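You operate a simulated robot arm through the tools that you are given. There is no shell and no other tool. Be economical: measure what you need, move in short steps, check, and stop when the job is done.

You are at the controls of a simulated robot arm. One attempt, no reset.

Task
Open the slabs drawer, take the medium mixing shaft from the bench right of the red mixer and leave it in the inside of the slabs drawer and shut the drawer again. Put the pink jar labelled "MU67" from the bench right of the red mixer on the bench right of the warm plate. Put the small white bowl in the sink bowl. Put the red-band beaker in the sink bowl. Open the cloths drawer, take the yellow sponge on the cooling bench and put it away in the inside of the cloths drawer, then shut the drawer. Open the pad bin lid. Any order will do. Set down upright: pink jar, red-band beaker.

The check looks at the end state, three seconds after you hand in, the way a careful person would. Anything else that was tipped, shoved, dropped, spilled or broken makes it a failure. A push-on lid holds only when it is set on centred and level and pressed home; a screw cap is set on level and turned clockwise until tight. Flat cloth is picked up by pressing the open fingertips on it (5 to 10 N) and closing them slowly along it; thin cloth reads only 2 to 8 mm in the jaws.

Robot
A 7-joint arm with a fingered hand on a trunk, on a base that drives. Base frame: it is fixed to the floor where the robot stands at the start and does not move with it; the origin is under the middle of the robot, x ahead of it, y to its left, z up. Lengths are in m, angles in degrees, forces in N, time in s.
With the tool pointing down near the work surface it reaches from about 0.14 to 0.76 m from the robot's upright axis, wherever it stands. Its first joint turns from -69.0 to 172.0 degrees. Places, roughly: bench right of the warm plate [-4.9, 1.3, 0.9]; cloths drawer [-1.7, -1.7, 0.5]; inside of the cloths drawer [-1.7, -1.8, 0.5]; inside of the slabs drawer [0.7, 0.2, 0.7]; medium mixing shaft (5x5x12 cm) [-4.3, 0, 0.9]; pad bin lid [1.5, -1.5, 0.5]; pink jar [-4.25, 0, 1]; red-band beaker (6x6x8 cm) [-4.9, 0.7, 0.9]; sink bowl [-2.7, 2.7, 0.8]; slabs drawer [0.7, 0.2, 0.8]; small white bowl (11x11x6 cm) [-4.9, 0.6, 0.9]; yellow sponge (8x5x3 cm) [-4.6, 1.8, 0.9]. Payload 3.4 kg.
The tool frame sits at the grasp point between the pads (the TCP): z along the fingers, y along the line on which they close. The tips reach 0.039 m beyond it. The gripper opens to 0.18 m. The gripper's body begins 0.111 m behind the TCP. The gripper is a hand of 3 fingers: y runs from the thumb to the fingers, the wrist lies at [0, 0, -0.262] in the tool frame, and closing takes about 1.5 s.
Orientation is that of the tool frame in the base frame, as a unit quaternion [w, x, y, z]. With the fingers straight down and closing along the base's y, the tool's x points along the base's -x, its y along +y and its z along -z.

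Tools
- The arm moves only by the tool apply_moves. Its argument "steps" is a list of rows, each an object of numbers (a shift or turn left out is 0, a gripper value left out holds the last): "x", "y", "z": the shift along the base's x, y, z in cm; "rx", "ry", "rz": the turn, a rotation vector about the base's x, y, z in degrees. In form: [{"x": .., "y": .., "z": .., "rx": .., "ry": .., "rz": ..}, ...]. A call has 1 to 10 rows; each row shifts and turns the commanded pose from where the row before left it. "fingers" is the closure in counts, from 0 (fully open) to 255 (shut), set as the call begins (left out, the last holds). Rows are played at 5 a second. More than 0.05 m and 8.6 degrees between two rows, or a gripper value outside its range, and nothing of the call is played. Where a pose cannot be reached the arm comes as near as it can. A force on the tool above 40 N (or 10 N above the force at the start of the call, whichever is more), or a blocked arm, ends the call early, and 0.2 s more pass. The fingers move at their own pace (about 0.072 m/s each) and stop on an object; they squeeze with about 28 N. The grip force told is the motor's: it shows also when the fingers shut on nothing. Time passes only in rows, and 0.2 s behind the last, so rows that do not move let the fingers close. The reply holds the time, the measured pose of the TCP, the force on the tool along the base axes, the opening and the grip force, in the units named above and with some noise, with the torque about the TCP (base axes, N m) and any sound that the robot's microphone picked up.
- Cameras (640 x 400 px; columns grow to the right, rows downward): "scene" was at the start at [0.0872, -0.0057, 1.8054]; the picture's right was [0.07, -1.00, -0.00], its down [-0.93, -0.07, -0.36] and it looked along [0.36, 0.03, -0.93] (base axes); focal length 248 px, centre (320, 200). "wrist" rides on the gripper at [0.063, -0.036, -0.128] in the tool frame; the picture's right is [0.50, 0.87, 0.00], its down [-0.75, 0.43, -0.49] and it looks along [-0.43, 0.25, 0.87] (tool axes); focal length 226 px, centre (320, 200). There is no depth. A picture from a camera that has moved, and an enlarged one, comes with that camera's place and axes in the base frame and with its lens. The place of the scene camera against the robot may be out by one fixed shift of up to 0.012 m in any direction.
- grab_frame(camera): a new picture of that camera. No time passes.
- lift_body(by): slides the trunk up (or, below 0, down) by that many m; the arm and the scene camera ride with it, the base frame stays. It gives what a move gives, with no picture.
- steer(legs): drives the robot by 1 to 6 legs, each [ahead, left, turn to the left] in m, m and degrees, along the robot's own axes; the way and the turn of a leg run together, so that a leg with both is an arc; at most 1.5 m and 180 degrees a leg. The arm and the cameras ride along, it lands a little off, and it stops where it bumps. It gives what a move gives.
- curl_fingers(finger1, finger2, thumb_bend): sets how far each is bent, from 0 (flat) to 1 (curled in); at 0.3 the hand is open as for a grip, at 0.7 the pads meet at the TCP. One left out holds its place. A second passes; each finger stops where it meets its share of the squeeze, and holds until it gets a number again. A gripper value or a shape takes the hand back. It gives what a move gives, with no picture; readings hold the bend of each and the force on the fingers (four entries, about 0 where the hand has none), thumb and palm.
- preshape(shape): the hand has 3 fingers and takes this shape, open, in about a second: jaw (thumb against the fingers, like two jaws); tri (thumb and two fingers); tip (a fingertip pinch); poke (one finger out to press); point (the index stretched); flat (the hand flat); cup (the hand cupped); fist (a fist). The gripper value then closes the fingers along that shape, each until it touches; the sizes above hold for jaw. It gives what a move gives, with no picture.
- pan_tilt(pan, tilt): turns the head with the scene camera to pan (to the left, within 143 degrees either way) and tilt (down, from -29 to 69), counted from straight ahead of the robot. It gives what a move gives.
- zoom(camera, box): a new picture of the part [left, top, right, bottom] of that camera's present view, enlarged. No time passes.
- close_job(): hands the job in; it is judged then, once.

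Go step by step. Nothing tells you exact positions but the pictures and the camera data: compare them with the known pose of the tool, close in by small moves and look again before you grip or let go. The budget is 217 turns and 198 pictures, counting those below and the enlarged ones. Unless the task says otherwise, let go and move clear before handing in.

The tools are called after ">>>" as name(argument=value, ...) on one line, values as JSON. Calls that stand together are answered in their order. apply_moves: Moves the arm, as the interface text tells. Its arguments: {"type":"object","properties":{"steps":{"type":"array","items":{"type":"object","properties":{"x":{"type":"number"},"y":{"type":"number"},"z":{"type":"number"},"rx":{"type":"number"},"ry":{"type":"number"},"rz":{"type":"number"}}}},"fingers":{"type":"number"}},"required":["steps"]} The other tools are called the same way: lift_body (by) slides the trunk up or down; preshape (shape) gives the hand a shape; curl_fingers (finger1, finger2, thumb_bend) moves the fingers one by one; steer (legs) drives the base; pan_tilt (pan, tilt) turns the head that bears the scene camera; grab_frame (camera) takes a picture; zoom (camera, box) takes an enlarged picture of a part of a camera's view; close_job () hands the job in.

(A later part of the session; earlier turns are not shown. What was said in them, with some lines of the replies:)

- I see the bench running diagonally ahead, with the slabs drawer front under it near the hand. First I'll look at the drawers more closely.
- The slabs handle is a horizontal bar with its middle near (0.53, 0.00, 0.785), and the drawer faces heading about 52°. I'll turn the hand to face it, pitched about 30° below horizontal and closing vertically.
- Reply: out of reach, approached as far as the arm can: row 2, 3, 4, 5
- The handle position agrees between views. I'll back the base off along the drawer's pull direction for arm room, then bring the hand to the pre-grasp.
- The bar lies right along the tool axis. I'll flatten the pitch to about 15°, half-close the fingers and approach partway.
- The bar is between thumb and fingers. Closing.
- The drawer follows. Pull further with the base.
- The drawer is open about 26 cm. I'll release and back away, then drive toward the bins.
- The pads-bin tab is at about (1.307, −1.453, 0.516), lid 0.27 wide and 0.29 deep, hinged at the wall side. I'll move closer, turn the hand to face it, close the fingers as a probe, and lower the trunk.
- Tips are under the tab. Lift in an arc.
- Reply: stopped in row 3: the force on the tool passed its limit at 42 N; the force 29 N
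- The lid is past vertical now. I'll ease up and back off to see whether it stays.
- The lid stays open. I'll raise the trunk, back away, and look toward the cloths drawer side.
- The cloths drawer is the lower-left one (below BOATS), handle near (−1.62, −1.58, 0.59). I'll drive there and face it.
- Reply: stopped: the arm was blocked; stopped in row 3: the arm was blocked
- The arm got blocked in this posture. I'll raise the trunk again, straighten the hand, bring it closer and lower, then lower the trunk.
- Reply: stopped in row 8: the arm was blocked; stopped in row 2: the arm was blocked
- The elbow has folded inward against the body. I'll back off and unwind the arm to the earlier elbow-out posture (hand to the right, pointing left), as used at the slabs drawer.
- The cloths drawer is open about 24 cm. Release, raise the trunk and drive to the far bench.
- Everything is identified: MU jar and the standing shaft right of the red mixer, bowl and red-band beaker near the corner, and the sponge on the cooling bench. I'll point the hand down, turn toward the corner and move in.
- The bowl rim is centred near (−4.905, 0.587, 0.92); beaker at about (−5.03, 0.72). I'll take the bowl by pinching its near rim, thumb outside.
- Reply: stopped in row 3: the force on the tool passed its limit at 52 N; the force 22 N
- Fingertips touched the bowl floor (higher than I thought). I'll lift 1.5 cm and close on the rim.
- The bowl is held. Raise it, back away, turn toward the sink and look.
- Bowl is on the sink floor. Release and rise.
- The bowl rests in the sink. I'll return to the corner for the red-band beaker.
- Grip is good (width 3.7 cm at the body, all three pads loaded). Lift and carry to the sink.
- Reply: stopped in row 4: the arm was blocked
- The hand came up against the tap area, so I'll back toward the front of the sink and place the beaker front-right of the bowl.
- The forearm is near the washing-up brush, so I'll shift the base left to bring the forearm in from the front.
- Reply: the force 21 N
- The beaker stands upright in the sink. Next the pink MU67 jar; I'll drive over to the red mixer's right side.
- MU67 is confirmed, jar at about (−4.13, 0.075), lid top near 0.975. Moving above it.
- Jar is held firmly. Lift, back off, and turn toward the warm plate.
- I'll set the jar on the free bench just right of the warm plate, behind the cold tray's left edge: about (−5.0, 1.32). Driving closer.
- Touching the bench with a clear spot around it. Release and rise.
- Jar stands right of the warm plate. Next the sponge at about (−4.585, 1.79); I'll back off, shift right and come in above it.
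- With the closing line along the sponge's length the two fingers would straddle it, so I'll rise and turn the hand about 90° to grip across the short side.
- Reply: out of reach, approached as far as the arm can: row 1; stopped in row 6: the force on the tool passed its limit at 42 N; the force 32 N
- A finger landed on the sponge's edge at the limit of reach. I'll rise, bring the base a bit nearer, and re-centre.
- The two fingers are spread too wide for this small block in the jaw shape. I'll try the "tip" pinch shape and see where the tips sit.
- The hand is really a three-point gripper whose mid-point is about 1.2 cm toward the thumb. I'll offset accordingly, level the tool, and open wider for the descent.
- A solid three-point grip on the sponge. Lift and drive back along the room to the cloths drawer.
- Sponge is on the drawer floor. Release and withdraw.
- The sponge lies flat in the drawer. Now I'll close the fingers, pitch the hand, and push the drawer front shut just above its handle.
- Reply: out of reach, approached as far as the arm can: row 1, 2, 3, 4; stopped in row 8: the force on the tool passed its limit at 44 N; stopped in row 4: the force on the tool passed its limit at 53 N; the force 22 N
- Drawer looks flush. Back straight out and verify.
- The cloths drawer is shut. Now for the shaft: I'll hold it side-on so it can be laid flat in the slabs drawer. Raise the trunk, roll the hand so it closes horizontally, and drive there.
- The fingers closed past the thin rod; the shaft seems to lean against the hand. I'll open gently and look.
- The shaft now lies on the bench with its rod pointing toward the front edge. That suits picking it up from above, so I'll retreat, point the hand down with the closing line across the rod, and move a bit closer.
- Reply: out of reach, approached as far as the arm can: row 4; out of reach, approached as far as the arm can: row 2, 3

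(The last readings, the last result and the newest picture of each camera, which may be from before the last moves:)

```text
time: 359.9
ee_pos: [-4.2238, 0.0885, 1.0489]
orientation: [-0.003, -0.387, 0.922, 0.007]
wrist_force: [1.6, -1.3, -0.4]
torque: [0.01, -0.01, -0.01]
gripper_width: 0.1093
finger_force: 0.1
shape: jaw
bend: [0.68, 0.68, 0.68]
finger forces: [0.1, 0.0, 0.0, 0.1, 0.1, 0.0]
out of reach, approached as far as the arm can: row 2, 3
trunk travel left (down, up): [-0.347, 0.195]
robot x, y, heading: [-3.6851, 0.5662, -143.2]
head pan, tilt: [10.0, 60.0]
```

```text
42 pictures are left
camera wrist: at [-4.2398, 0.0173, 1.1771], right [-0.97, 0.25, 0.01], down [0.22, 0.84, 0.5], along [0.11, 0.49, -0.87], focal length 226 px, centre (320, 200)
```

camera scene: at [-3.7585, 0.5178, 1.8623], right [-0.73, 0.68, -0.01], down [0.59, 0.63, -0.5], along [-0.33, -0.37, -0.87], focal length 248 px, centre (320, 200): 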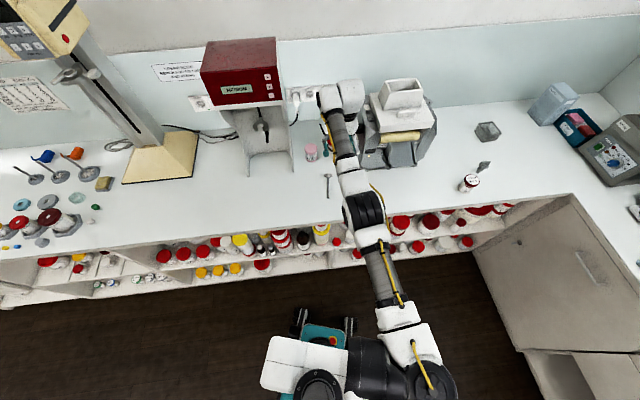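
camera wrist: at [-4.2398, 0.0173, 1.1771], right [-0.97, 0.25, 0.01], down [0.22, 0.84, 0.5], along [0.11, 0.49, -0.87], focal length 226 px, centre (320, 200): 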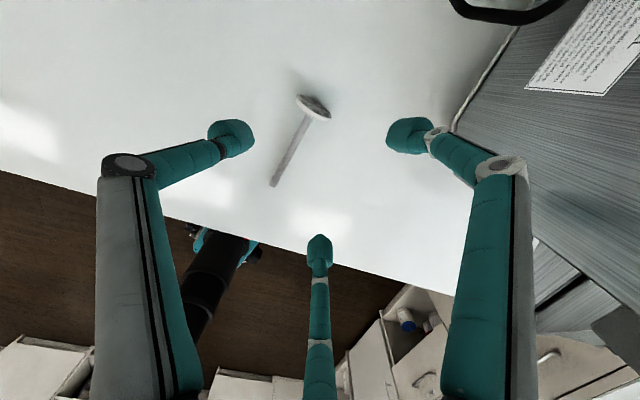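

The wrist is at a limit in this orientation; I'll flip the hand 180° about the vertical (the natural orientation) and re-approach.

>>> apply_moves(steps=[{"z": 4, "rz": 8.55}, {"z": 2, "rz": 8.55}, {"rz": 8.55}, {"rz": 8.55}, {"rz": 8.55}, {"rz": 8.55}, {"rz": 8.55}, {"rz": 8.55}, {"rz": 8.55}, {"rz": 8.55}])

>>> apply_moves(steps=[{"rz": 8.55}, {"rz": 8.55}, {"rz": 8.55}, {"rz": 8.55}, {"rz": 8.55}, {"rz": 8.55}, {"rz": 8.55}, {"rz": 8.55}, {"rz": 8.55}, {"rz": 8.55}])

>>> apply_moves(steps=[{"rz": 8.55}, {"x": 2.2}, {"x": 2.2}])

>>> grab_frame(camera="wrist")

```text
time: 362.1
ee_pos: [-4.2276, 0.0922, 1.1082]
orientation: [0.006, 0.911, -0.413, -0.002]
wrist_force: [-0.7, -0.5, 0.1]
torque: [0.04, 0.02, -0.01]
gripper_width: 0.109
finger_force: 0.1
shape: jaw
bend: [0.68, 0.68, 0.68]
finger forces: [0.0, 0.0, 0.0, 0.0, 0.1, 0.0]
trunk travel left (down, up): [-0.347, 0.195]
robot x, y, heading: [-3.6846, 0.564, -143.0]
head pan, tilt: [10.0, 60.0]
```

```text
time: 364.3
ee_pos: [-4.2277, 0.0927, 1.1079]
orientation: [0.005, 0.949, 0.315, 0.002]
wrist_force: [-0.5, -0.1, 0.5]
torque: [0.0, 0.0, 0.02]
gripper_width: 0.109
finger_force: 0.0
shape: jaw
bend: [0.68, 0.68, 0.68]
finger forces: [0.0, 0.0, 0.1, 0.0, 0.0, 0.0]
trunk travel left (down, up): [-0.347, 0.195]
robot x, y, heading: [-3.6866, 0.5671, -143.0]
head pan, tilt: [10.0, 60.0]
```

```text
time: 365.1
ee_pos: [-4.2203, 0.0879, 1.1057]
orientation: [0.005, 0.923, 0.385, 0.005]
wrist_force: [0.3, 0.4, -0.4]
torque: [0.0, 0.0, 0.0]
gripper_width: 0.1089
finger_force: 0.0
shape: jaw
bend: [0.68, 0.68, 0.68]
finger forces: [0.0, 0.0, 0.0, 0.1, 0.0, 0.1]
out of reach, approached as far as the arm can: row 2, 3
trunk travel left (down, up): [-0.347, 0.195]
robot x, y, heading: [-3.6829, 0.5649, -143.1]
head pan, tilt: [10.0, 60.0]
```

```text
41 pictures are left
camera wrist: at [-4.2022, 0.1586, 1.2345], right [0.97, -0.26, 0.01], down [-0.23, -0.84, 0.49], along [-0.12, -0.48, -0.87], focal length 226 px, centre (320, 200)
```

wrist: 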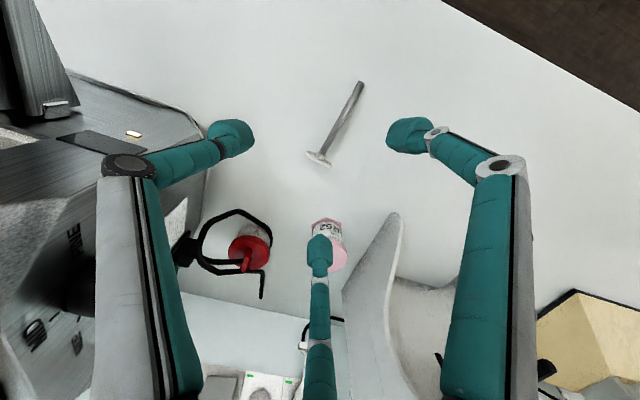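

>>> steer(legs=[[-0.02, 0.1, 0]])

>>> apply_moves(steps=[{"x": -2, "y": 2.6, "z": -2}, {"x": -2, "y": 2.6, "z": -2}, {"z": -2}])

>>> grab_frame(camera="wrist")

```text
time: 366.2
ee_pos: [-4.1743, 0.0557, 1.1049]
orientation: [0.019, 0.924, 0.382, 0.013]
wrist_force: [-1.0, 0.7, -0.3]
torque: [-0.07, -0.13, -0.01]
gripper_width: 0.1093
finger_force: 0.1
shape: jaw
bend: [0.68, 0.68, 0.68]
finger forces: [0.0, 0.0, 0.0, 0.0, 0.1, 0.0]
trunk travel left (down, up): [-0.347, 0.195]
robot x, y, heading: [-3.6167, 0.5005, -142.9]
head pan, tilt: [10.0, 60.0]
```

```text
time: 367.2
ee_pos: [-4.1977, 0.0754, 1.0525]
orientation: [0.003, 0.925, 0.381, 0.002]
wrist_force: [-0.1, -0.8, 1.0]
torque: [0.06, 0.06, -0.02]
gripper_width: 0.1093
finger_force: 0.0
shape: jaw
bend: [0.68, 0.68, 0.68]
finger forces: [0.0, 0.0, 0.0, 0.0, 0.0, 0.0]
out of reach, approached as far as the arm can: row 1, 2
trunk travel left (down, up): [-0.347, 0.195]
robot x, y, heading: [-3.621, 0.5083, -142.8]
head pan, tilt: [10.0, 60.0]
stopped in row 3: the arm was blocked; the commanded pose is now the measured one
```

```text
40 pictures are left
camera wrist: at [-4.1798, 0.1459, 1.1799], right [0.96, -0.26, 0.01], down [-0.23, -0.84, 0.49], along [-0.12, -0.48, -0.87], focal length 226 px, centre (320, 200)
```

wrist: 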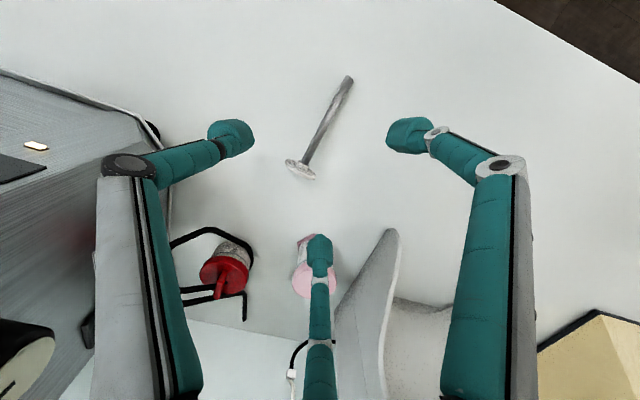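

The arm is again in its folded posture. I'll retract toward the default pose to unfold the elbow, then re-approach with the base.

>>> apply_moves(steps=[{"z": 3}, {"z": 3}, {"x": 1.8, "y": 4.5}, {"x": 1.8, "y": 4.5}, {"x": 1.8, "y": 4.5}, {"x": 1.8, "y": 4.5}, {"x": 1.8, "y": 4.5}, {"x": 1.8, "y": 4.5}])

>>> grab_frame(camera="scene")

```text
time: 369.1
ee_pos: [-4.2852, 0.2155, 1.129]
orientation: [0.001, 0.924, 0.382, 0.002]
wrist_force: [0.4, -0.5, -0.5]
torque: [0.06, 0.05, 0.0]
gripper_width: 0.1094
finger_force: 0.1
shape: jaw
bend: [0.68, 0.68, 0.68]
finger forces: [0.1, 0.1, 0.0, 0.0, 0.0, 0.0]
out of reach, approached as far as the arm can: row 3, 4, 5, 6, 7, 8
trunk travel left (down, up): [-0.347, 0.195]
robot x, y, heading: [-3.6199, 0.5086, -142.7]
head pan, tilt: [10.0, 60.0]
```

```text
39 pictures are left
camera scene: at [-3.6778, 0.4443, 1.8623], right [-0.73, 0.68, 0.0], down [0.59, 0.64, -0.5], along [-0.34, -0.36, -0.87], focal length 248 px, centre (320, 200)
```

scene: 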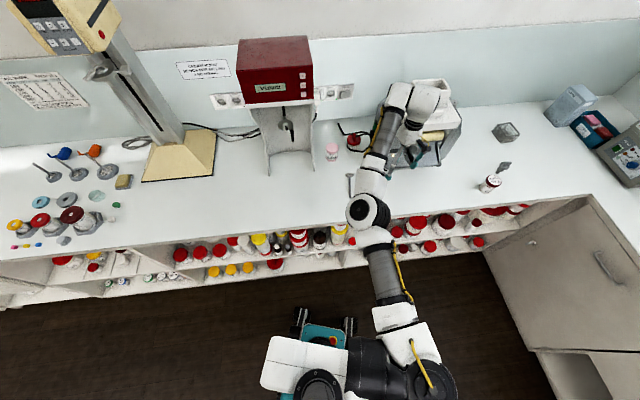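

>>> steer(legs=[[-0.4, 0.1, 0]])

>>> apply_moves(steps=[{"x": -2.7, "y": 3.6, "z": 1}, {"x": -2.7, "y": 3.6, "z": 1}, {"x": -2.7, "y": 3.6}, {"x": -2.7, "y": 3.6}, {"x": -1, "y": 4.5}, {"x": 1, "y": 4.5}, {"x": 2, "y": 4}, {"x": 2, "y": 4}])

>>> grab_frame(camera="scene")

```text
time: 371.6
ee_pos: [-3.9171, 0.3781, 1.1281]
orientation: [0.003, 0.925, 0.38, 0.003]
wrist_force: [0.0, -0.2, -0.5]
torque: [0.03, 0.03, -0.01]
gripper_width: 0.1091
finger_force: 0.0
shape: jaw
bend: [0.68, 0.68, 0.68]
finger forces: [0.0, 0.0, 0.1, 0.0, 0.0, 0.0]
trunk travel left (down, up): [-0.347, 0.195]
robot x, y, heading: [-3.2456, 0.6618, -143.2]
head pan, tilt: [10.0, 60.0]
```

```text
time: 373.4
ee_pos: [-3.9815, 0.6963, 1.1476]
orientation: [0.004, 0.925, 0.381, 0.002]
wrist_force: [-0.1, 0.5, 0.7]
torque: [-0.02, 0.01, -0.01]
gripper_width: 0.1093
finger_force: 0.1
shape: jaw
bend: [0.68, 0.68, 0.68]
finger forces: [0.0, 0.1, 0.0, 0.0, 0.0, 0.1]
trunk travel left (down, up): [-0.347, 0.195]
robot x, y, heading: [-3.2483, 0.6644, -143.0]
head pan, tilt: [10.0, 60.0]
```

```text
38 pictures are left
camera scene: at [-3.3117, 0.6132, 1.8624], right [-0.73, 0.68, 0.0], down [0.59, 0.63, -0.5], along [-0.34, -0.37, -0.87], focal length 248 px, centre (320, 200)
```

scene: 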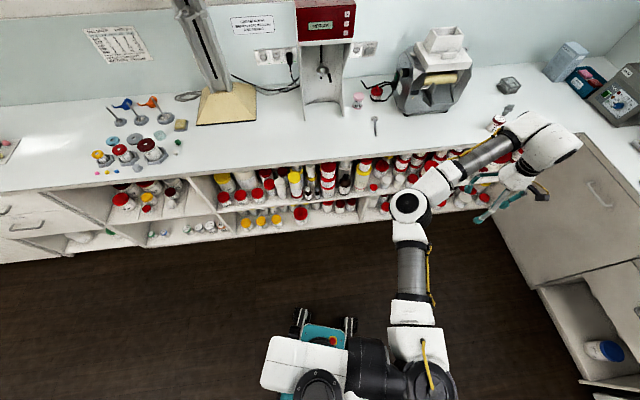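

>>> apply_moves(steps=[{"x": 1.2, "y": -4.2}, {"x": 1.2, "y": -4.2}, {"x": 1.2, "y": -4.2}, {"x": 1.2, "y": -4.2}, {"x": 1.2, "y": -4.2}, {"x": 1.2, "y": -4.2}, {"z": -4}, {"z": -4}, {"z": -4}, {"z": -4}])

>>> apply_moves(steps=[{"z": -4}, {"z": 4}, {"z": 3}])

```text
time: 375.6
ee_pos: [-3.9387, 0.4381, 0.9884]
orientation: [0.005, 0.925, 0.379, 0.001]
wrist_force: [-0.4, 0.4, 0.2]
torque: [-0.03, 0.01, 0.0]
gripper_width: 0.1091
finger_force: 0.0
shape: jaw
bend: [0.68, 0.68, 0.68]
finger forces: [0.0, 0.0, 0.0, 0.0, 0.0, 0.0]
out of reach, approached as far as the arm can: row 5
trunk travel left (down, up): [-0.347, 0.195]
robot x, y, heading: [-3.2431, 0.668, -143.0]
head pan, tilt: [10.0, 60.0]
```

```text
time: 376.4
ee_pos: [-3.9366, 0.4382, 1.0177]
orientation: [0.004, 0.925, 0.38, 0.001]
wrist_force: [-0.5, 0.1, 0.6]
torque: [0.0, -0.01, 0.0]
gripper_width: 0.109
finger_force: 0.3
shape: jaw
bend: [0.68, 0.68, 0.68]
finger forces: [0.1, 0.0, 0.0, 0.1, 0.0, 0.0]
trunk travel left (down, up): [-0.347, 0.195]
robot x, y, heading: [-3.2451, 0.6636, -143.1]
head pan, tilt: [10.0, 60.0]
```

>>> steer(legs=[[0.365, 0.12, 0]])

>>> grab_frame(camera="wrist")

```text
time: 378.8
ee_pos: [-4.1573, 0.1352, 1.0167]
orientation: [0.004, 0.927, 0.375, 0.003]
wrist_force: [0.2, 0.3, 0.5]
torque: [0.04, 0.01, -0.01]
gripper_width: 0.109
finger_force: 0.2
shape: jaw
bend: [0.68, 0.68, 0.68]
finger forces: [0.0, 0.0, 0.0, 0.0, 0.0, 0.0]
trunk travel left (down, up): [-0.347, 0.195]
robot x, y, heading: [-3.4632, 0.3573, -143.8]
head pan, tilt: [10.0, 60.0]
```

```text
37 pictures are left
camera wrist: at [-4.1382, 0.2047, 1.145], right [0.96, -0.27, 0.01], down [-0.24, -0.83, 0.5], along [-0.13, -0.48, -0.87], focal length 226 px, centre (320, 200)
```

wrist: 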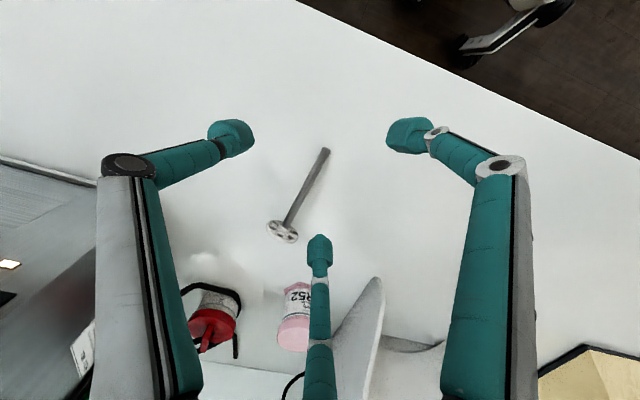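

>>> apply_moves(steps=[{"x": -0.8, "y": -2.2}, {"x": -0.8, "y": -2.1}, {"z": -2.5}, {"z": -1.5}])

>>> grab_frame(camera="wrist")

```text
time: 379.8
ee_pos: [-4.1711, 0.0919, 0.9811]
orientation: [0.004, 0.927, 0.375, 0.0]
wrist_force: [0.8, 0.6, 0.2]
torque: [-0.01, 0.0, -0.02]
gripper_width: 0.1093
finger_force: 0.2
shape: jaw
bend: [0.68, 0.68, 0.68]
finger forces: [0.0, 0.1, 0.0, 0.1, 0.1, 0.1]
trunk travel left (down, up): [-0.347, 0.195]
robot x, y, heading: [-3.4662, 0.3549, -143.6]
head pan, tilt: [10.0, 60.0]
```

```text
36 pictures are left
camera wrist: at [-4.1511, 0.1626, 1.1079], right [0.96, -0.27, 0.01], down [-0.24, -0.83, 0.5], along [-0.13, -0.48, -0.87], focal length 226 px, centre (320, 200)
```

wrist: 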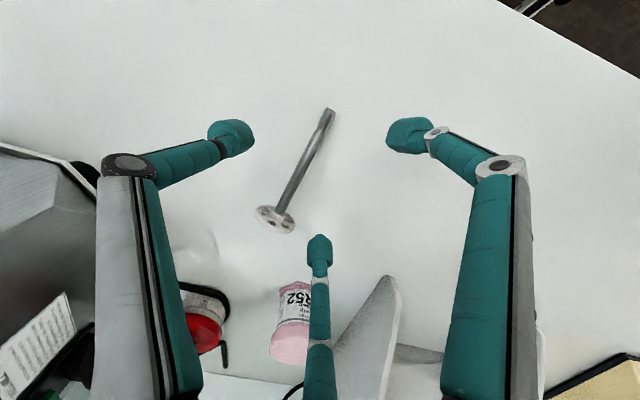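

Aligned: the rod lies between thumb and fingers with the disc clear. Lower and close.

>>> apply_moves(steps=[{"z": -1.5}, {"z": -1.5}, {"z": -0.5}])

>>> apply_moves(steps=[{}, {}, {}, {}, {}, {}], fingers=255)

>>> grab_frame(camera="wrist")

```text
time: 380.6
ee_pos: [-4.169, 0.0923, 0.9464]
orientation: [0.004, 0.927, 0.375, 0.001]
wrist_force: [0.4, -0.5, 0.4]
torque: [-0.04, -0.03, 0.02]
gripper_width: 0.109
finger_force: 0.0
shape: jaw
bend: [0.68, 0.68, 0.68]
finger forces: [0.0, 0.0, 0.1, 0.1, 0.1, 0.0]
trunk travel left (down, up): [-0.347, 0.195]
robot x, y, heading: [-3.4643, 0.3549, -143.7]
head pan, tilt: [10.0, 60.0]
```

```text
time: 382.0
ee_pos: [-4.1699, 0.0915, 0.9464]
orientation: [0.004, 0.927, 0.375, 0.001]
wrist_force: [0.0, -0.4, 1.2]
torque: [-0.02, 0.02, 0.0]
gripper_width: 0.0072
finger_force: 28.0
shape: jaw
bend: [0.71, 0.71, 0.72]
finger forces: [0.1, 0.0, 0.0, 0.0, 27.0, 0.1]
trunk travel left (down, up): [-0.347, 0.195]
robot x, y, heading: [-3.4623, 0.3527, -143.8]
head pan, tilt: [10.0, 60.0]
```

```text
35 pictures are left
camera wrist: at [-4.1496, 0.1625, 1.074], right [0.96, -0.27, 0.01], down [-0.24, -0.83, 0.5], along [-0.13, -0.48, -0.87], focal length 226 px, centre (320, 200)
```

wrist: 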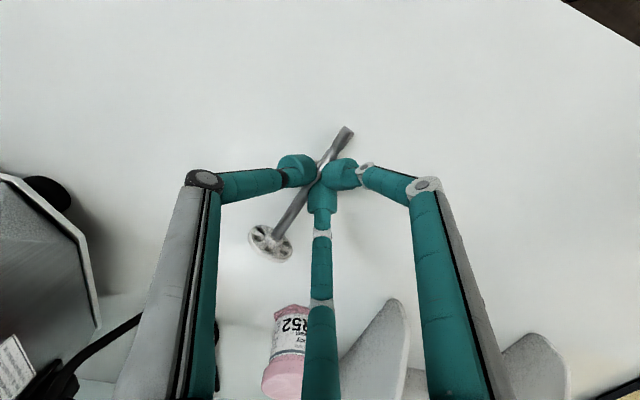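

Gripped at 7 mm. Lift, back away and check it, then travel to the slabs drawer.

>>> apply_moves(steps=[{"z": 1}, {"z": 3}, {"z": 4}, {"z": 4}, {"z": 4}])

>>> steer(legs=[[-0.5, 0, 0], [-0.434, 1.436, 0], [-0.434, 1.436, 0], [0, 0, -164]])

>>> grab_frame(camera="wrist")

>>> grab_frame(camera="scene")

```text
time: 383.2
ee_pos: [-4.1637, 0.0925, 1.1099]
orientation: [0.003, 0.927, 0.375, 0.0]
wrist_force: [0.7, 0.1, -0.5]
torque: [0.0, -0.02, 0.0]
gripper_width: 0.0069
finger_force: 27.5
shape: jaw
bend: [0.71, 0.71, 0.73]
finger forces: [0.0, 0.1, 0.0, 0.1, 26.8, 0.0]
trunk travel left (down, up): [-0.347, 0.195]
robot x, y, heading: [-3.4671, 0.3579, -143.6]
head pan, tilt: [10.0, 60.0]
```

```text
refused: leg 2 is longer than a leg can be; nothing moved
```

```text
34 pictures are left
camera wrist: at [-4.1446, 0.1629, 1.2371], right [0.96, -0.27, 0.01], down [-0.24, -0.83, 0.5], along [-0.13, -0.48, -0.87], focal length 226 px, centre (320, 200)
```

wrist: 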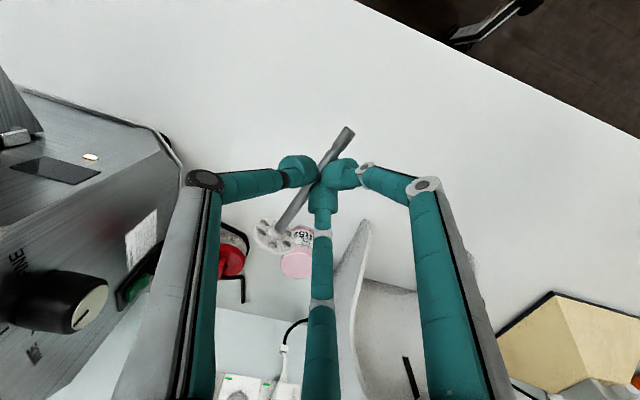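

```text
33 pictures are left
camera scene: at [-3.5285, 0.3002, 1.8624], right [-0.72, 0.69, 0.0], down [0.6, 0.63, -0.5], along [-0.34, -0.36, -0.87], focal length 248 px, centre (320, 200)
```

scene: 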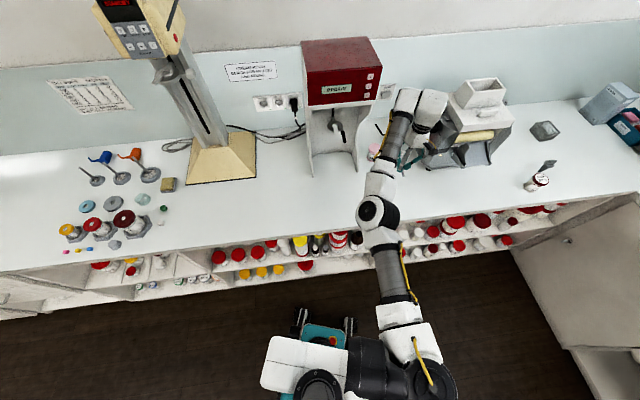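

>>> steer(legs=[[-0.479, -0.144, 0], [-0.42, 1.39, 0], [-0.42, 1.39, 0], [0, 0, -164]])

>>> pan_tilt(pan=0, tilt=50)

>>> apply_moves(steps=[{"rz": -8.5}, {"rz": -8.5}, {"rz": -8.5}, {"rz": -8.5}, {"rz": -8.5}, {"rz": -8.5}, {"rz": -8.5}, {"rz": -8.5}, {"rz": -8.5}, {"rz": -8.5}])

>>> grab_frame(camera="scene")

```text
time: 406.3
ee_pos: [-0.2968, -0.5849, 1.1077]
orientation: [-0.002, -0.495, 0.869, 0.004]
wrist_force: [0.2, 0.0, -0.2]
torque: [-0.06, 0.02, -0.02]
gripper_width: 0.0069
finger_force: 28.3
shape: jaw
bend: [0.71, 0.71, 0.73]
finger forces: [0.0, 0.0, 0.1, 0.0, 27.2, 0.1]
trunk travel left (down, up): [-0.347, 0.195]
robot x, y, heading: [-0.904, -1.0238, 51.6]
head pan, tilt: [10.0, 60.0]
```

```text
time: 407.0
ee_pos: [-0.3005, -0.5862, 1.111]
orientation: [0.0, -0.496, 0.868, 0.004]
wrist_force: [-0.6, 0.5, -0.7]
torque: [-0.03, 0.03, 0.04]
gripper_width: 0.0066
finger_force: 27.9
shape: jaw
bend: [0.71, 0.71, 0.73]
finger forces: [0.1, 0.1, 0.0, 0.1, 27.2, 0.1]
trunk travel left (down, up): [-0.347, 0.195]
robot x, y, heading: [-0.9017, -1.026, 51.6]
head pan, tilt: [0.0, 50.0]
```

```text
time: 409.2
ee_pos: [-0.2975, -0.5869, 1.1121]
orientation: [0.003, 0.222, 0.975, 0.001]
wrist_force: [-0.6, 0.0, -0.9]
torque: [0.0, -0.02, -0.05]
gripper_width: 0.0069
finger_force: 27.9
shape: jaw
bend: [0.71, 0.71, 0.73]
finger forces: [0.0, 0.1, 0.0, 0.0, 27.2, 0.0]
trunk travel left (down, up): [-0.347, 0.195]
robot x, y, heading: [-0.902, -1.0257, 51.9]
head pan, tilt: [0.0, 50.0]
```

```text
32 pictures are left
camera scene: at [-0.8537, -0.9597, 1.8748], right [0.79, -0.62, 0.0], down [-0.48, -0.6, -0.64], along [0.39, 0.5, -0.77], focal length 248 px, centre (320, 200)
```

scene: 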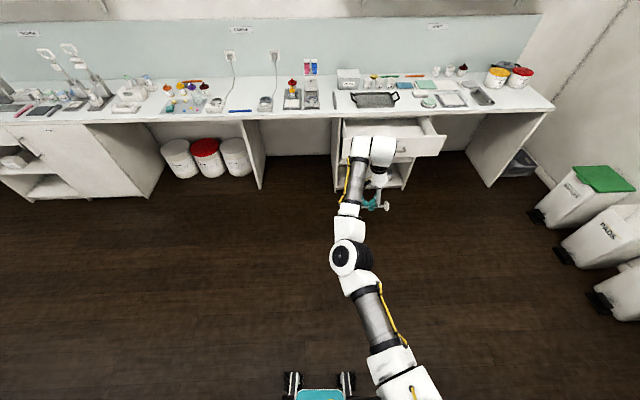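

>>> apply_moves(steps=[{"rz": -5.5}, {"rz": -5.5}, {"rx": 6.6, "ry": -5}, {"rx": 6.6, "ry": -5}, {"rx": 6.6, "ry": -5}])

>>> steer(legs=[[0.72, -0.277, 0]])

>>> grab_frame(camera="scene")

>>> grab_frame(camera="wrist")

```text
time: 410.4
ee_pos: [-0.2995, -0.5871, 1.1131]
orientation: [0.073, 0.307, 0.926, 0.206]
wrist_force: [0.4, -0.1, -0.5]
torque: [0.04, 0.03, 0.0]
gripper_width: 0.0068
finger_force: 28.0
shape: jaw
bend: [0.71, 0.7, 0.74]
finger forces: [0.0, 0.1, 0.0, 0.0, 29.6, 0.1]
trunk travel left (down, up): [-0.347, 0.195]
robot x, y, heading: [-0.9028, -1.0247, 51.9]
head pan, tilt: [0.0, 50.0]
```

```text
time: 414.6
ee_pos: [0.3648, -0.1743, 1.1109]
orientation: [0.071, 0.307, 0.927, 0.205]
wrist_force: [0.7, -0.7, -1.0]
torque: [0.0, 0.05, 0.01]
gripper_width: 0.0069
finger_force: 28.1
shape: jaw
bend: [0.71, 0.7, 0.74]
finger forces: [0.0, 0.1, 0.0, 0.0, 29.5, 0.0]
trunk travel left (down, up): [-0.347, 0.195]
robot x, y, heading: [-0.237, -0.6135, 52.0]
head pan, tilt: [0.0, 50.0]
```

```text
31 pictures are left
camera scene: at [-0.19, -0.5486, 1.8748], right [0.79, -0.62, 0.0], down [-0.48, -0.6, -0.64], along [0.39, 0.5, -0.77], focal length 248 px, centre (320, 200)
```

scene: 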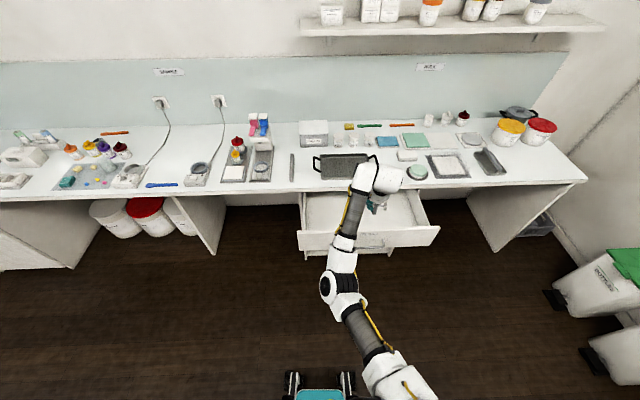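

```text
30 pictures are left
camera wrist: at [0.2618, -0.2062, 1.2112], right [0.07, 0.93, 0.36], down [0.71, -0.3, 0.64], along [0.7, 0.22, -0.68], focal length 226 px, centre (320, 200)
```

wrist: 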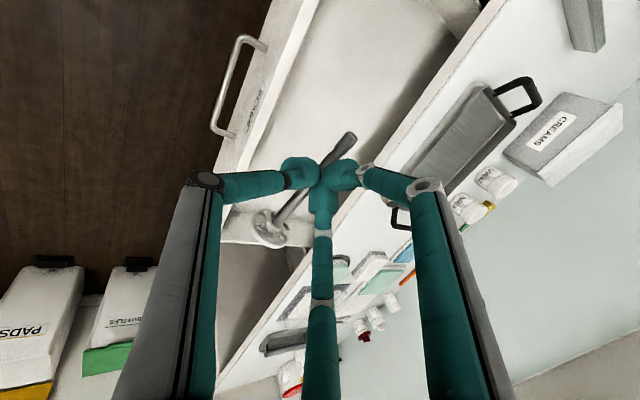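

>>> apply_moves(steps=[{"x": 2.2, "y": 2.9}, {"x": 2.2, "y": 2.9}, {"x": 2.2, "y": 2.9}, {"x": 2.1, "y": 2.9}, {"z": -4}, {"z": -4}, {"z": -4}, {"z": -4}, {"z": -4}])

>>> grab_frame(camera="wrist")

>>> zoom(camera="scene", box=[280, 130, 460, 270])

```text
time: 416.6
ee_pos: [0.4463, -0.0583, 0.9144]
orientation: [0.073, 0.308, 0.926, 0.205]
wrist_force: [-0.6, 1.5, 0.2]
torque: [0.0, 0.02, 0.0]
gripper_width: 0.0069
finger_force: 28.2
shape: jaw
bend: [0.71, 0.7, 0.74]
finger forces: [0.1, 0.0, 0.1, 0.0, 35.1, 0.1]
trunk travel left (down, up): [-0.347, 0.195]
robot x, y, heading: [-0.2353, -0.6105, 51.7]
head pan, tilt: [0.0, 50.0]
```

```text
29 pictures are left
camera wrist: at [0.3439, -0.0903, 1.0135], right [0.06, 0.93, 0.36], down [0.71, -0.3, 0.64], along [0.7, 0.22, -0.68], focal length 226 px, centre (320, 200)
```

wrist: 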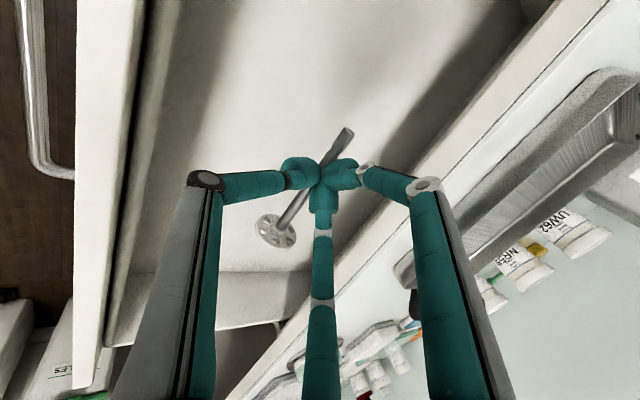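

```text
2.86 times, centred on (370, 200) of scene
camera zoom: at [-0.1875, -0.5484, 1.8747], right [0.79, -0.62, 0.0], down [-0.48, -0.6, -0.64], along [0.39, 0.5, -0.77], focal length 709 px, centre (177, 200)
```

zoom: 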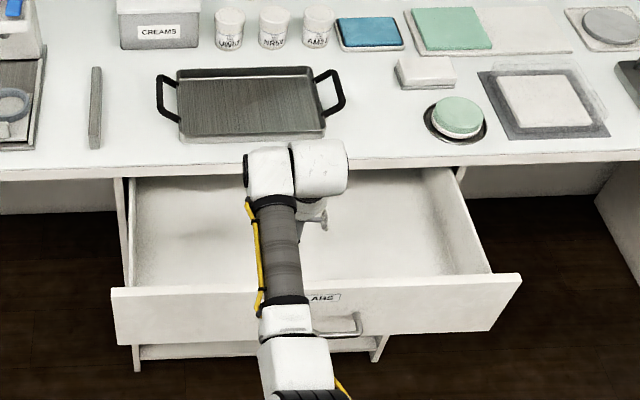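

>>> apply_moves(steps=[{"x": 2.4, "y": 3.2}, {"z": -4}, {"z": -4}, {"z": -2}])

>>> grab_frame(camera="wrist")

>>> zoom(camera="scene", box=[280, 130, 460, 270])

```text
time: 417.6
ee_pos: [0.454, -0.0395, 0.8193]
orientation: [0.074, 0.306, 0.926, 0.207]
wrist_force: [0.4, 1.6, -0.9]
torque: [0.01, -0.04, 0.0]
gripper_width: 0.0047
finger_force: 27.5
shape: jaw
bend: [0.72, 0.71, 0.73]
finger forces: [0.0, 0.0, 0.0, 0.1, 0.0, 0.0]
out of reach, approached as far as the arm can: row 1, 2, 3
trunk travel left (down, up): [-0.347, 0.195]
robot x, y, heading: [-0.2416, -0.6101, 52.1]
head pan, tilt: [0.0, 50.0]
```

```text
27 pictures are left
camera wrist: at [0.3525, -0.0709, 0.92], right [0.06, 0.93, 0.36], down [0.71, -0.3, 0.64], along [0.7, 0.22, -0.68], focal length 226 px, centre (320, 200)
```

wrist: 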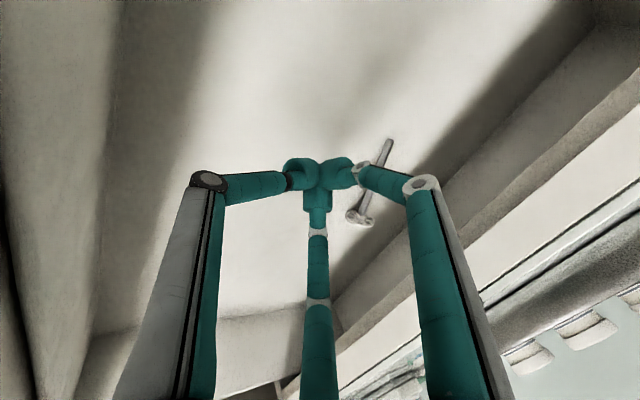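

```text
2.86 times, centred on (370, 200) of scene
camera zoom: at [-0.1923, -0.5479, 1.875], right [0.79, -0.62, 0.0], down [-0.48, -0.6, -0.64], along [0.4, 0.5, -0.77], focal length 709 px, centre (177, 200)
```

zoom: 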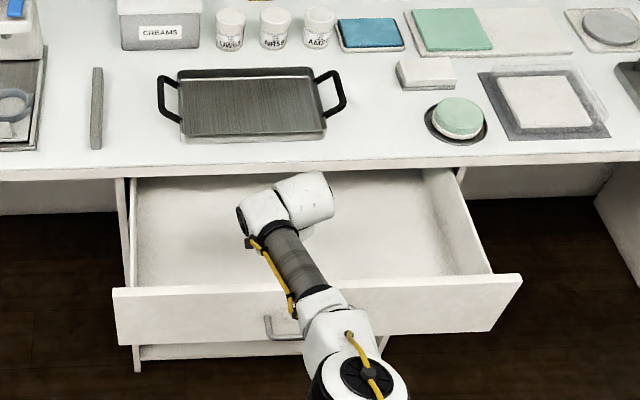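

The rod slipped from the pinch just above the floor, and the shaft now lies inside the drawer. I'll raise the hand out, pitch it forward and push the drawer shut.

>>> apply_moves(steps=[{"z": 4}, {"z": 4}, {"z": 4}, {"z": 4}, {"z": 4}, {"z": 4}, {"x": -2.4, "y": -3.2}, {"x": -2.4, "y": -3.2}, {"x": -2.4, "y": -3.2}])

>>> zoom(camera="scene", box=[280, 130, 460, 270])

>>> grab_frame(camera="wrist")

```text
time: 419.6
ee_pos: [0.3889, -0.1442, 1.0605]
orientation: [0.072, 0.306, 0.927, 0.206]
wrist_force: [0.3, -0.6, -1.0]
torque: [-0.01, 0.0, -0.01]
gripper_width: 0.0049
finger_force: 27.8
shape: jaw
bend: [0.72, 0.71, 0.73]
finger forces: [0.0, 0.1, 0.0, 0.1, 0.1, 0.1]
out of reach, approached as far as the arm can: row 2
trunk travel left (down, up): [-0.347, 0.195]
robot x, y, heading: [-0.2411, -0.6137, 51.7]
head pan, tilt: [0.0, 50.0]
```

```text
2.86 times, centred on (370, 200) of scene
camera zoom: at [-0.1883, -0.5517, 1.8749], right [0.79, -0.62, 0.0], down [-0.48, -0.6, -0.64], along [0.39, 0.51, -0.77], focal length 709 px, centre (177, 200)
```

zoom: 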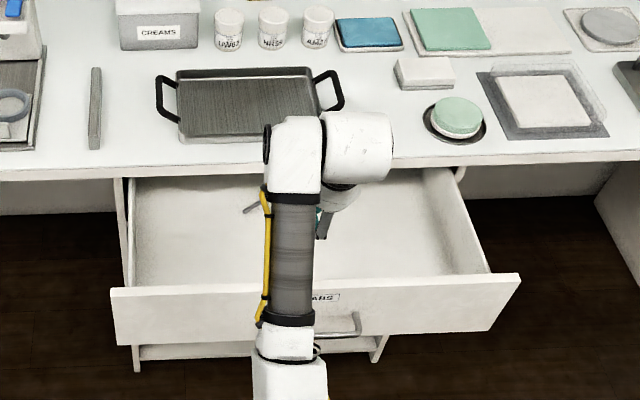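

```text
24 pictures are left
camera wrist: at [0.2869, -0.1758, 1.1605], right [0.07, 0.93, 0.36], down [0.71, -0.3, 0.64], along [0.7, 0.22, -0.68], focal length 226 px, centre (320, 200)
```

wrist: 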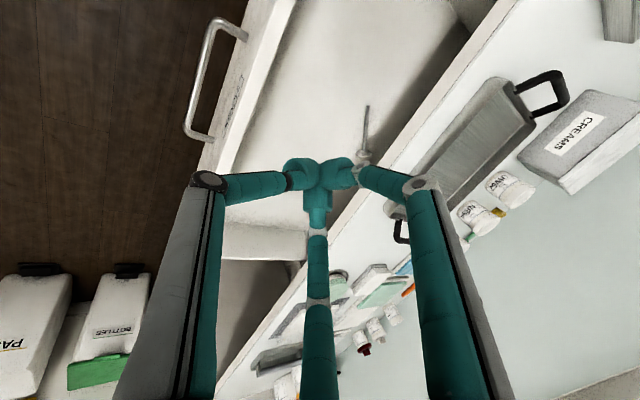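

>>> steer(legs=[[-0.25, 0, 0]])

>>> apply_moves(steps=[{"rx": 5.6, "ry": -4.2, "z": -2}, {"rx": 5.6, "ry": -4.2, "z": -2}, {"rx": 5.6, "ry": -4.2, "z": -3}, {"rx": 5.6, "ry": -4.2, "z": -3}, {"rx": 5.6, "ry": -4.2, "z": -3}, {"z": -4}, {"z": -3}])

>>> grab_frame(camera="wrist")

```text
time: 421.4
ee_pos: [0.2332, -0.3329, 1.0611]
orientation: [0.072, 0.303, 0.928, 0.207]
wrist_force: [-0.7, -0.3, 0.7]
torque: [0.01, -0.03, -0.01]
gripper_width: 0.0048
finger_force: 27.8
shape: jaw
bend: [0.72, 0.71, 0.73]
finger forces: [0.0, 0.1, 0.0, 0.0, 0.1, 0.0]
trunk travel left (down, up): [-0.347, 0.195]
robot x, y, heading: [-0.3904, -0.8085, 52.3]
head pan, tilt: [0.0, 50.0]
```

```text
time: 423.0
ee_pos: [0.2293, -0.3312, 0.8624]
orientation: [0.164, 0.27, 0.821, 0.476]
wrist_force: [-0.1, 0.0, 0.5]
torque: [-0.03, 0.03, -0.02]
gripper_width: 0.005
finger_force: 28.4
shape: jaw
bend: [0.72, 0.71, 0.73]
finger forces: [0.0, 0.0, 0.0, 0.1, 0.0, 0.0]
trunk travel left (down, up): [-0.347, 0.195]
robot x, y, heading: [-0.3917, -0.8066, 52.2]
head pan, tilt: [0.0, 50.0]
```

```text
23 pictures are left
camera wrist: at [0.1027, -0.3971, 0.8928], right [-0.15, 0.65, 0.75], down [0.47, -0.62, 0.63], along [0.87, 0.45, -0.21], focal length 226 px, centre (320, 200)
```

wrist: 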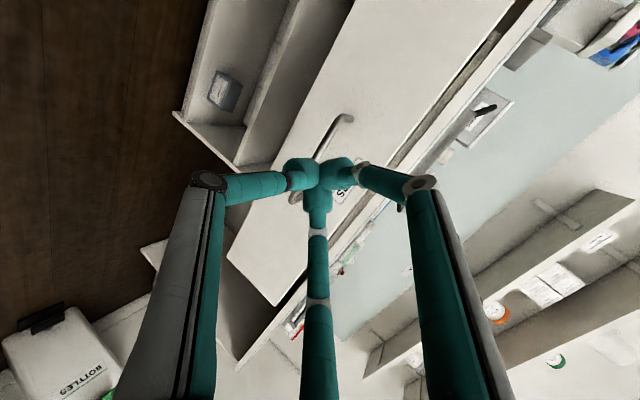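

>>> apply_moves(steps=[{"z": -0.9}])

>>> steer(legs=[[0.38, 0.005, 0]])

>>> grab_frame(camera="wrist")

```text
time: 423.4
ee_pos: [0.2309, -0.3324, 0.8533]
orientation: [0.165, 0.27, 0.821, 0.476]
wrist_force: [-0.1, 0.5, 0.1]
torque: [0.04, -0.01, 0.0]
gripper_width: 0.0048
finger_force: 28.0
shape: jaw
bend: [0.72, 0.71, 0.73]
finger forces: [0.0, 0.1, 0.1, 0.0, 0.1, 0.1]
trunk travel left (down, up): [-0.347, 0.195]
robot x, y, heading: [-0.3882, -0.8055, 52.3]
head pan, tilt: [0.0, 50.0]
```

```text
time: 425.8
ee_pos: [0.4594, -0.0265, 0.8535]
orientation: [0.164, 0.269, 0.822, 0.475]
wrist_force: [-0.8, 1.1, 0.1]
torque: [0.0, 0.0, -0.01]
gripper_width: 0.0002
finger_force: 28.3
shape: jaw
bend: [0.75, 0.74, 0.79]
finger forces: [0.1, 0.1, 0.0, 0.1, 0.0, 0.1]
trunk travel left (down, up): [-0.347, 0.195]
robot x, y, heading: [-0.1624, -0.503, 52.4]
head pan, tilt: [0.0, 50.0]
```

```text
22 pictures are left
camera wrist: at [0.3332, -0.0924, 0.8847], right [-0.15, 0.65, 0.75], down [0.47, -0.62, 0.63], along [0.87, 0.45, -0.21], focal length 226 px, centre (320, 200)
```

wrist: 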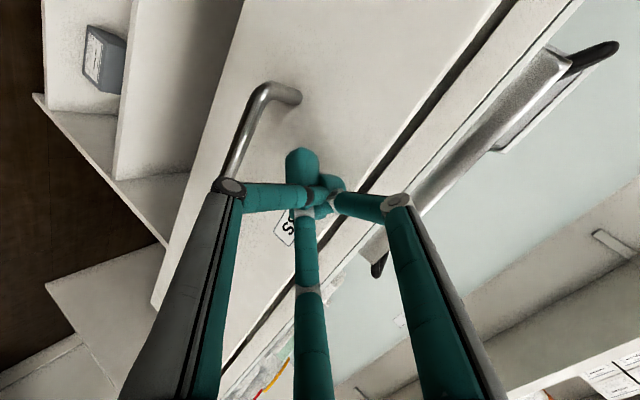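

>>> apply_moves(steps=[{"x": 1.2, "y": 1.6}, {"x": 1.2, "y": 1.6}, {"x": 1.2, "y": 1.6}, {"x": 1.2, "y": 1.6}, {"x": 0.9, "y": 1.2}])

>>> grab_frame(camera="wrist")

```text
time: 426.9
ee_pos: [0.5014, 0.0343, 0.8527]
orientation: [0.166, 0.269, 0.823, 0.473]
wrist_force: [-13.0, -16.3, 6.3]
torque: [0.18, -0.13, 0.09]
gripper_width: 0.0
finger_force: 28.2
shape: jaw
bend: [0.75, 0.74, 0.82]
finger forces: [0.1, 0.0, 0.0, 0.0, 41.3, 0.0]
trunk travel left (down, up): [-0.347, 0.195]
robot x, y, heading: [-0.1625, -0.5032, 52.4]
head pan, tilt: [0.0, 50.0]
stopped in row 5: the force on the tool passed its limit at 45 N (the readings are from after the stop); the commanded pose is now the measured one
```

```text
21 pictures are left
camera wrist: at [0.375, -0.0309, 0.8838], right [-0.15, 0.65, 0.74], down [0.47, -0.61, 0.64], along [0.87, 0.44, -0.21], focal length 226 px, centre (320, 200)
```

wrist: 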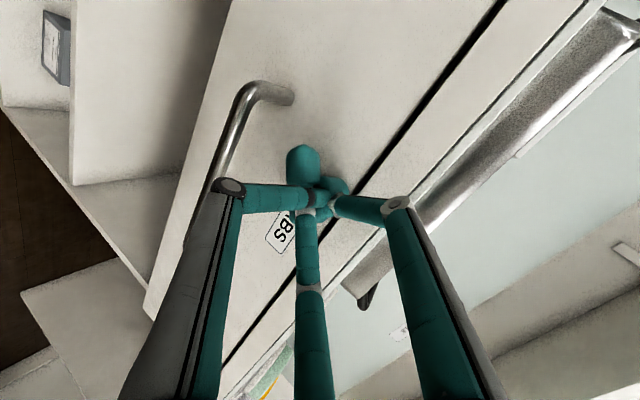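

>>> steer(legs=[[-0.3, 0, 0]])

>>> grab_frame(camera="wrist")

>>> grab_frame(camera="scene")

```text
time: 428.9
ee_pos: [0.3287, -0.2042, 0.8526]
orientation: [0.168, 0.274, 0.821, 0.472]
wrist_force: [-0.5, 0.4, 0.3]
torque: [-0.01, 0.05, 0.03]
gripper_width: 0.0002
finger_force: 28.0
shape: jaw
bend: [0.75, 0.74, 0.8]
finger forces: [0.0, 0.0, 0.1, 0.1, 0.0, 0.0]
trunk travel left (down, up): [-0.347, 0.195]
robot x, y, heading: [-0.3424, -0.7355, 51.6]
head pan, tilt: [0.0, 50.0]
```

```text
20 pictures are left
camera wrist: at [0.2013, -0.2684, 0.884], right [-0.14, 0.65, 0.74], down [0.46, -0.62, 0.64], along [0.88, 0.43, -0.21], focal length 226 px, centre (320, 200)
```

wrist: 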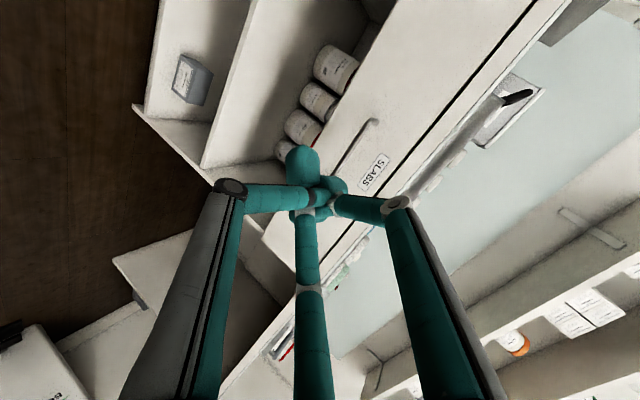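

```text
19 pictures are left
camera scene: at [-0.2931, -0.6729, 1.8749], right [0.78, -0.62, 0.0], down [-0.48, -0.6, -0.64], along [0.4, 0.5, -0.77], focal length 248 px, centre (320, 200)
```

scene: 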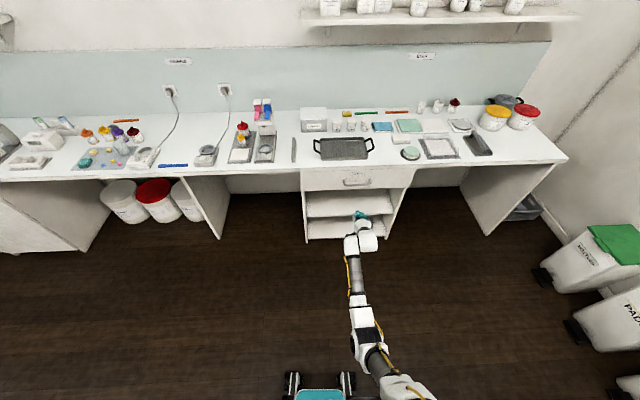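

The slabs drawer is shut flush. One last check that the pad bin lid is still open.

>>> pan_tilt(pan=-75, tilt=35)

>>> grab_frame(camera="scene")

```text
time: 430.4
ee_pos: [0.3281, -0.2054, 0.8539]
orientation: [0.17, 0.274, 0.82, 0.473]
wrist_force: [-0.1, -0.3, -0.4]
torque: [0.02, -0.03, -0.01]
gripper_width: 0.0002
finger_force: 28.1
shape: jaw
bend: [0.75, 0.74, 0.8]
finger forces: [0.0, 0.0, 0.0, 0.0, 0.1, 0.1]
trunk travel left (down, up): [-0.347, 0.195]
robot x, y, heading: [-0.3425, -0.7307, 51.3]
head pan, tilt: [-75.0, 35.0]
```

```text
18 pictures are left
camera scene: at [-0.2595, -0.7671, 1.8966], right [-0.4, -0.92, 0.0], down [-0.53, 0.23, -0.82], along [0.75, -0.33, -0.58], focal length 248 px, centre (320, 200)
```

scene: 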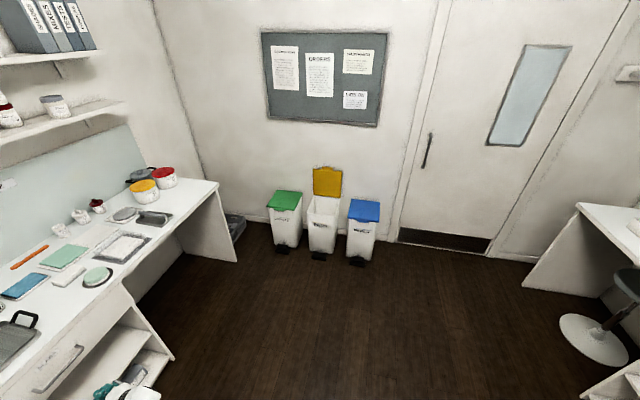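

The pad bin lid stands open, both drawers are shut, and the hand is empty and clear of everything. Handing in.

>>> close_job()

```text
The job is handed in.
```

I finished every part of the task and handed the job in; the result of the check has not come back.

- **Slabs drawer:** the medium mixing shaft is lying inside and the drawer is shut. The shaft tipped over on the bench on my first try at picking it up. Later it slipped from the grip as I lowered it into the drawer and dropped the last bit. No other object was touched either time.
- **Pink jar MU67:** it stands upright on the bench just right of the warm plate, behind the cold tray.
- **Sink bowl:** the small white bowl and the red-band beaker are both in it, with the beaker upright.
- **Cloths drawer:** the yellow sponge is inside and the drawer is shut.
- **Pad bin:** the lid is open and stayed open when I looked at the end.
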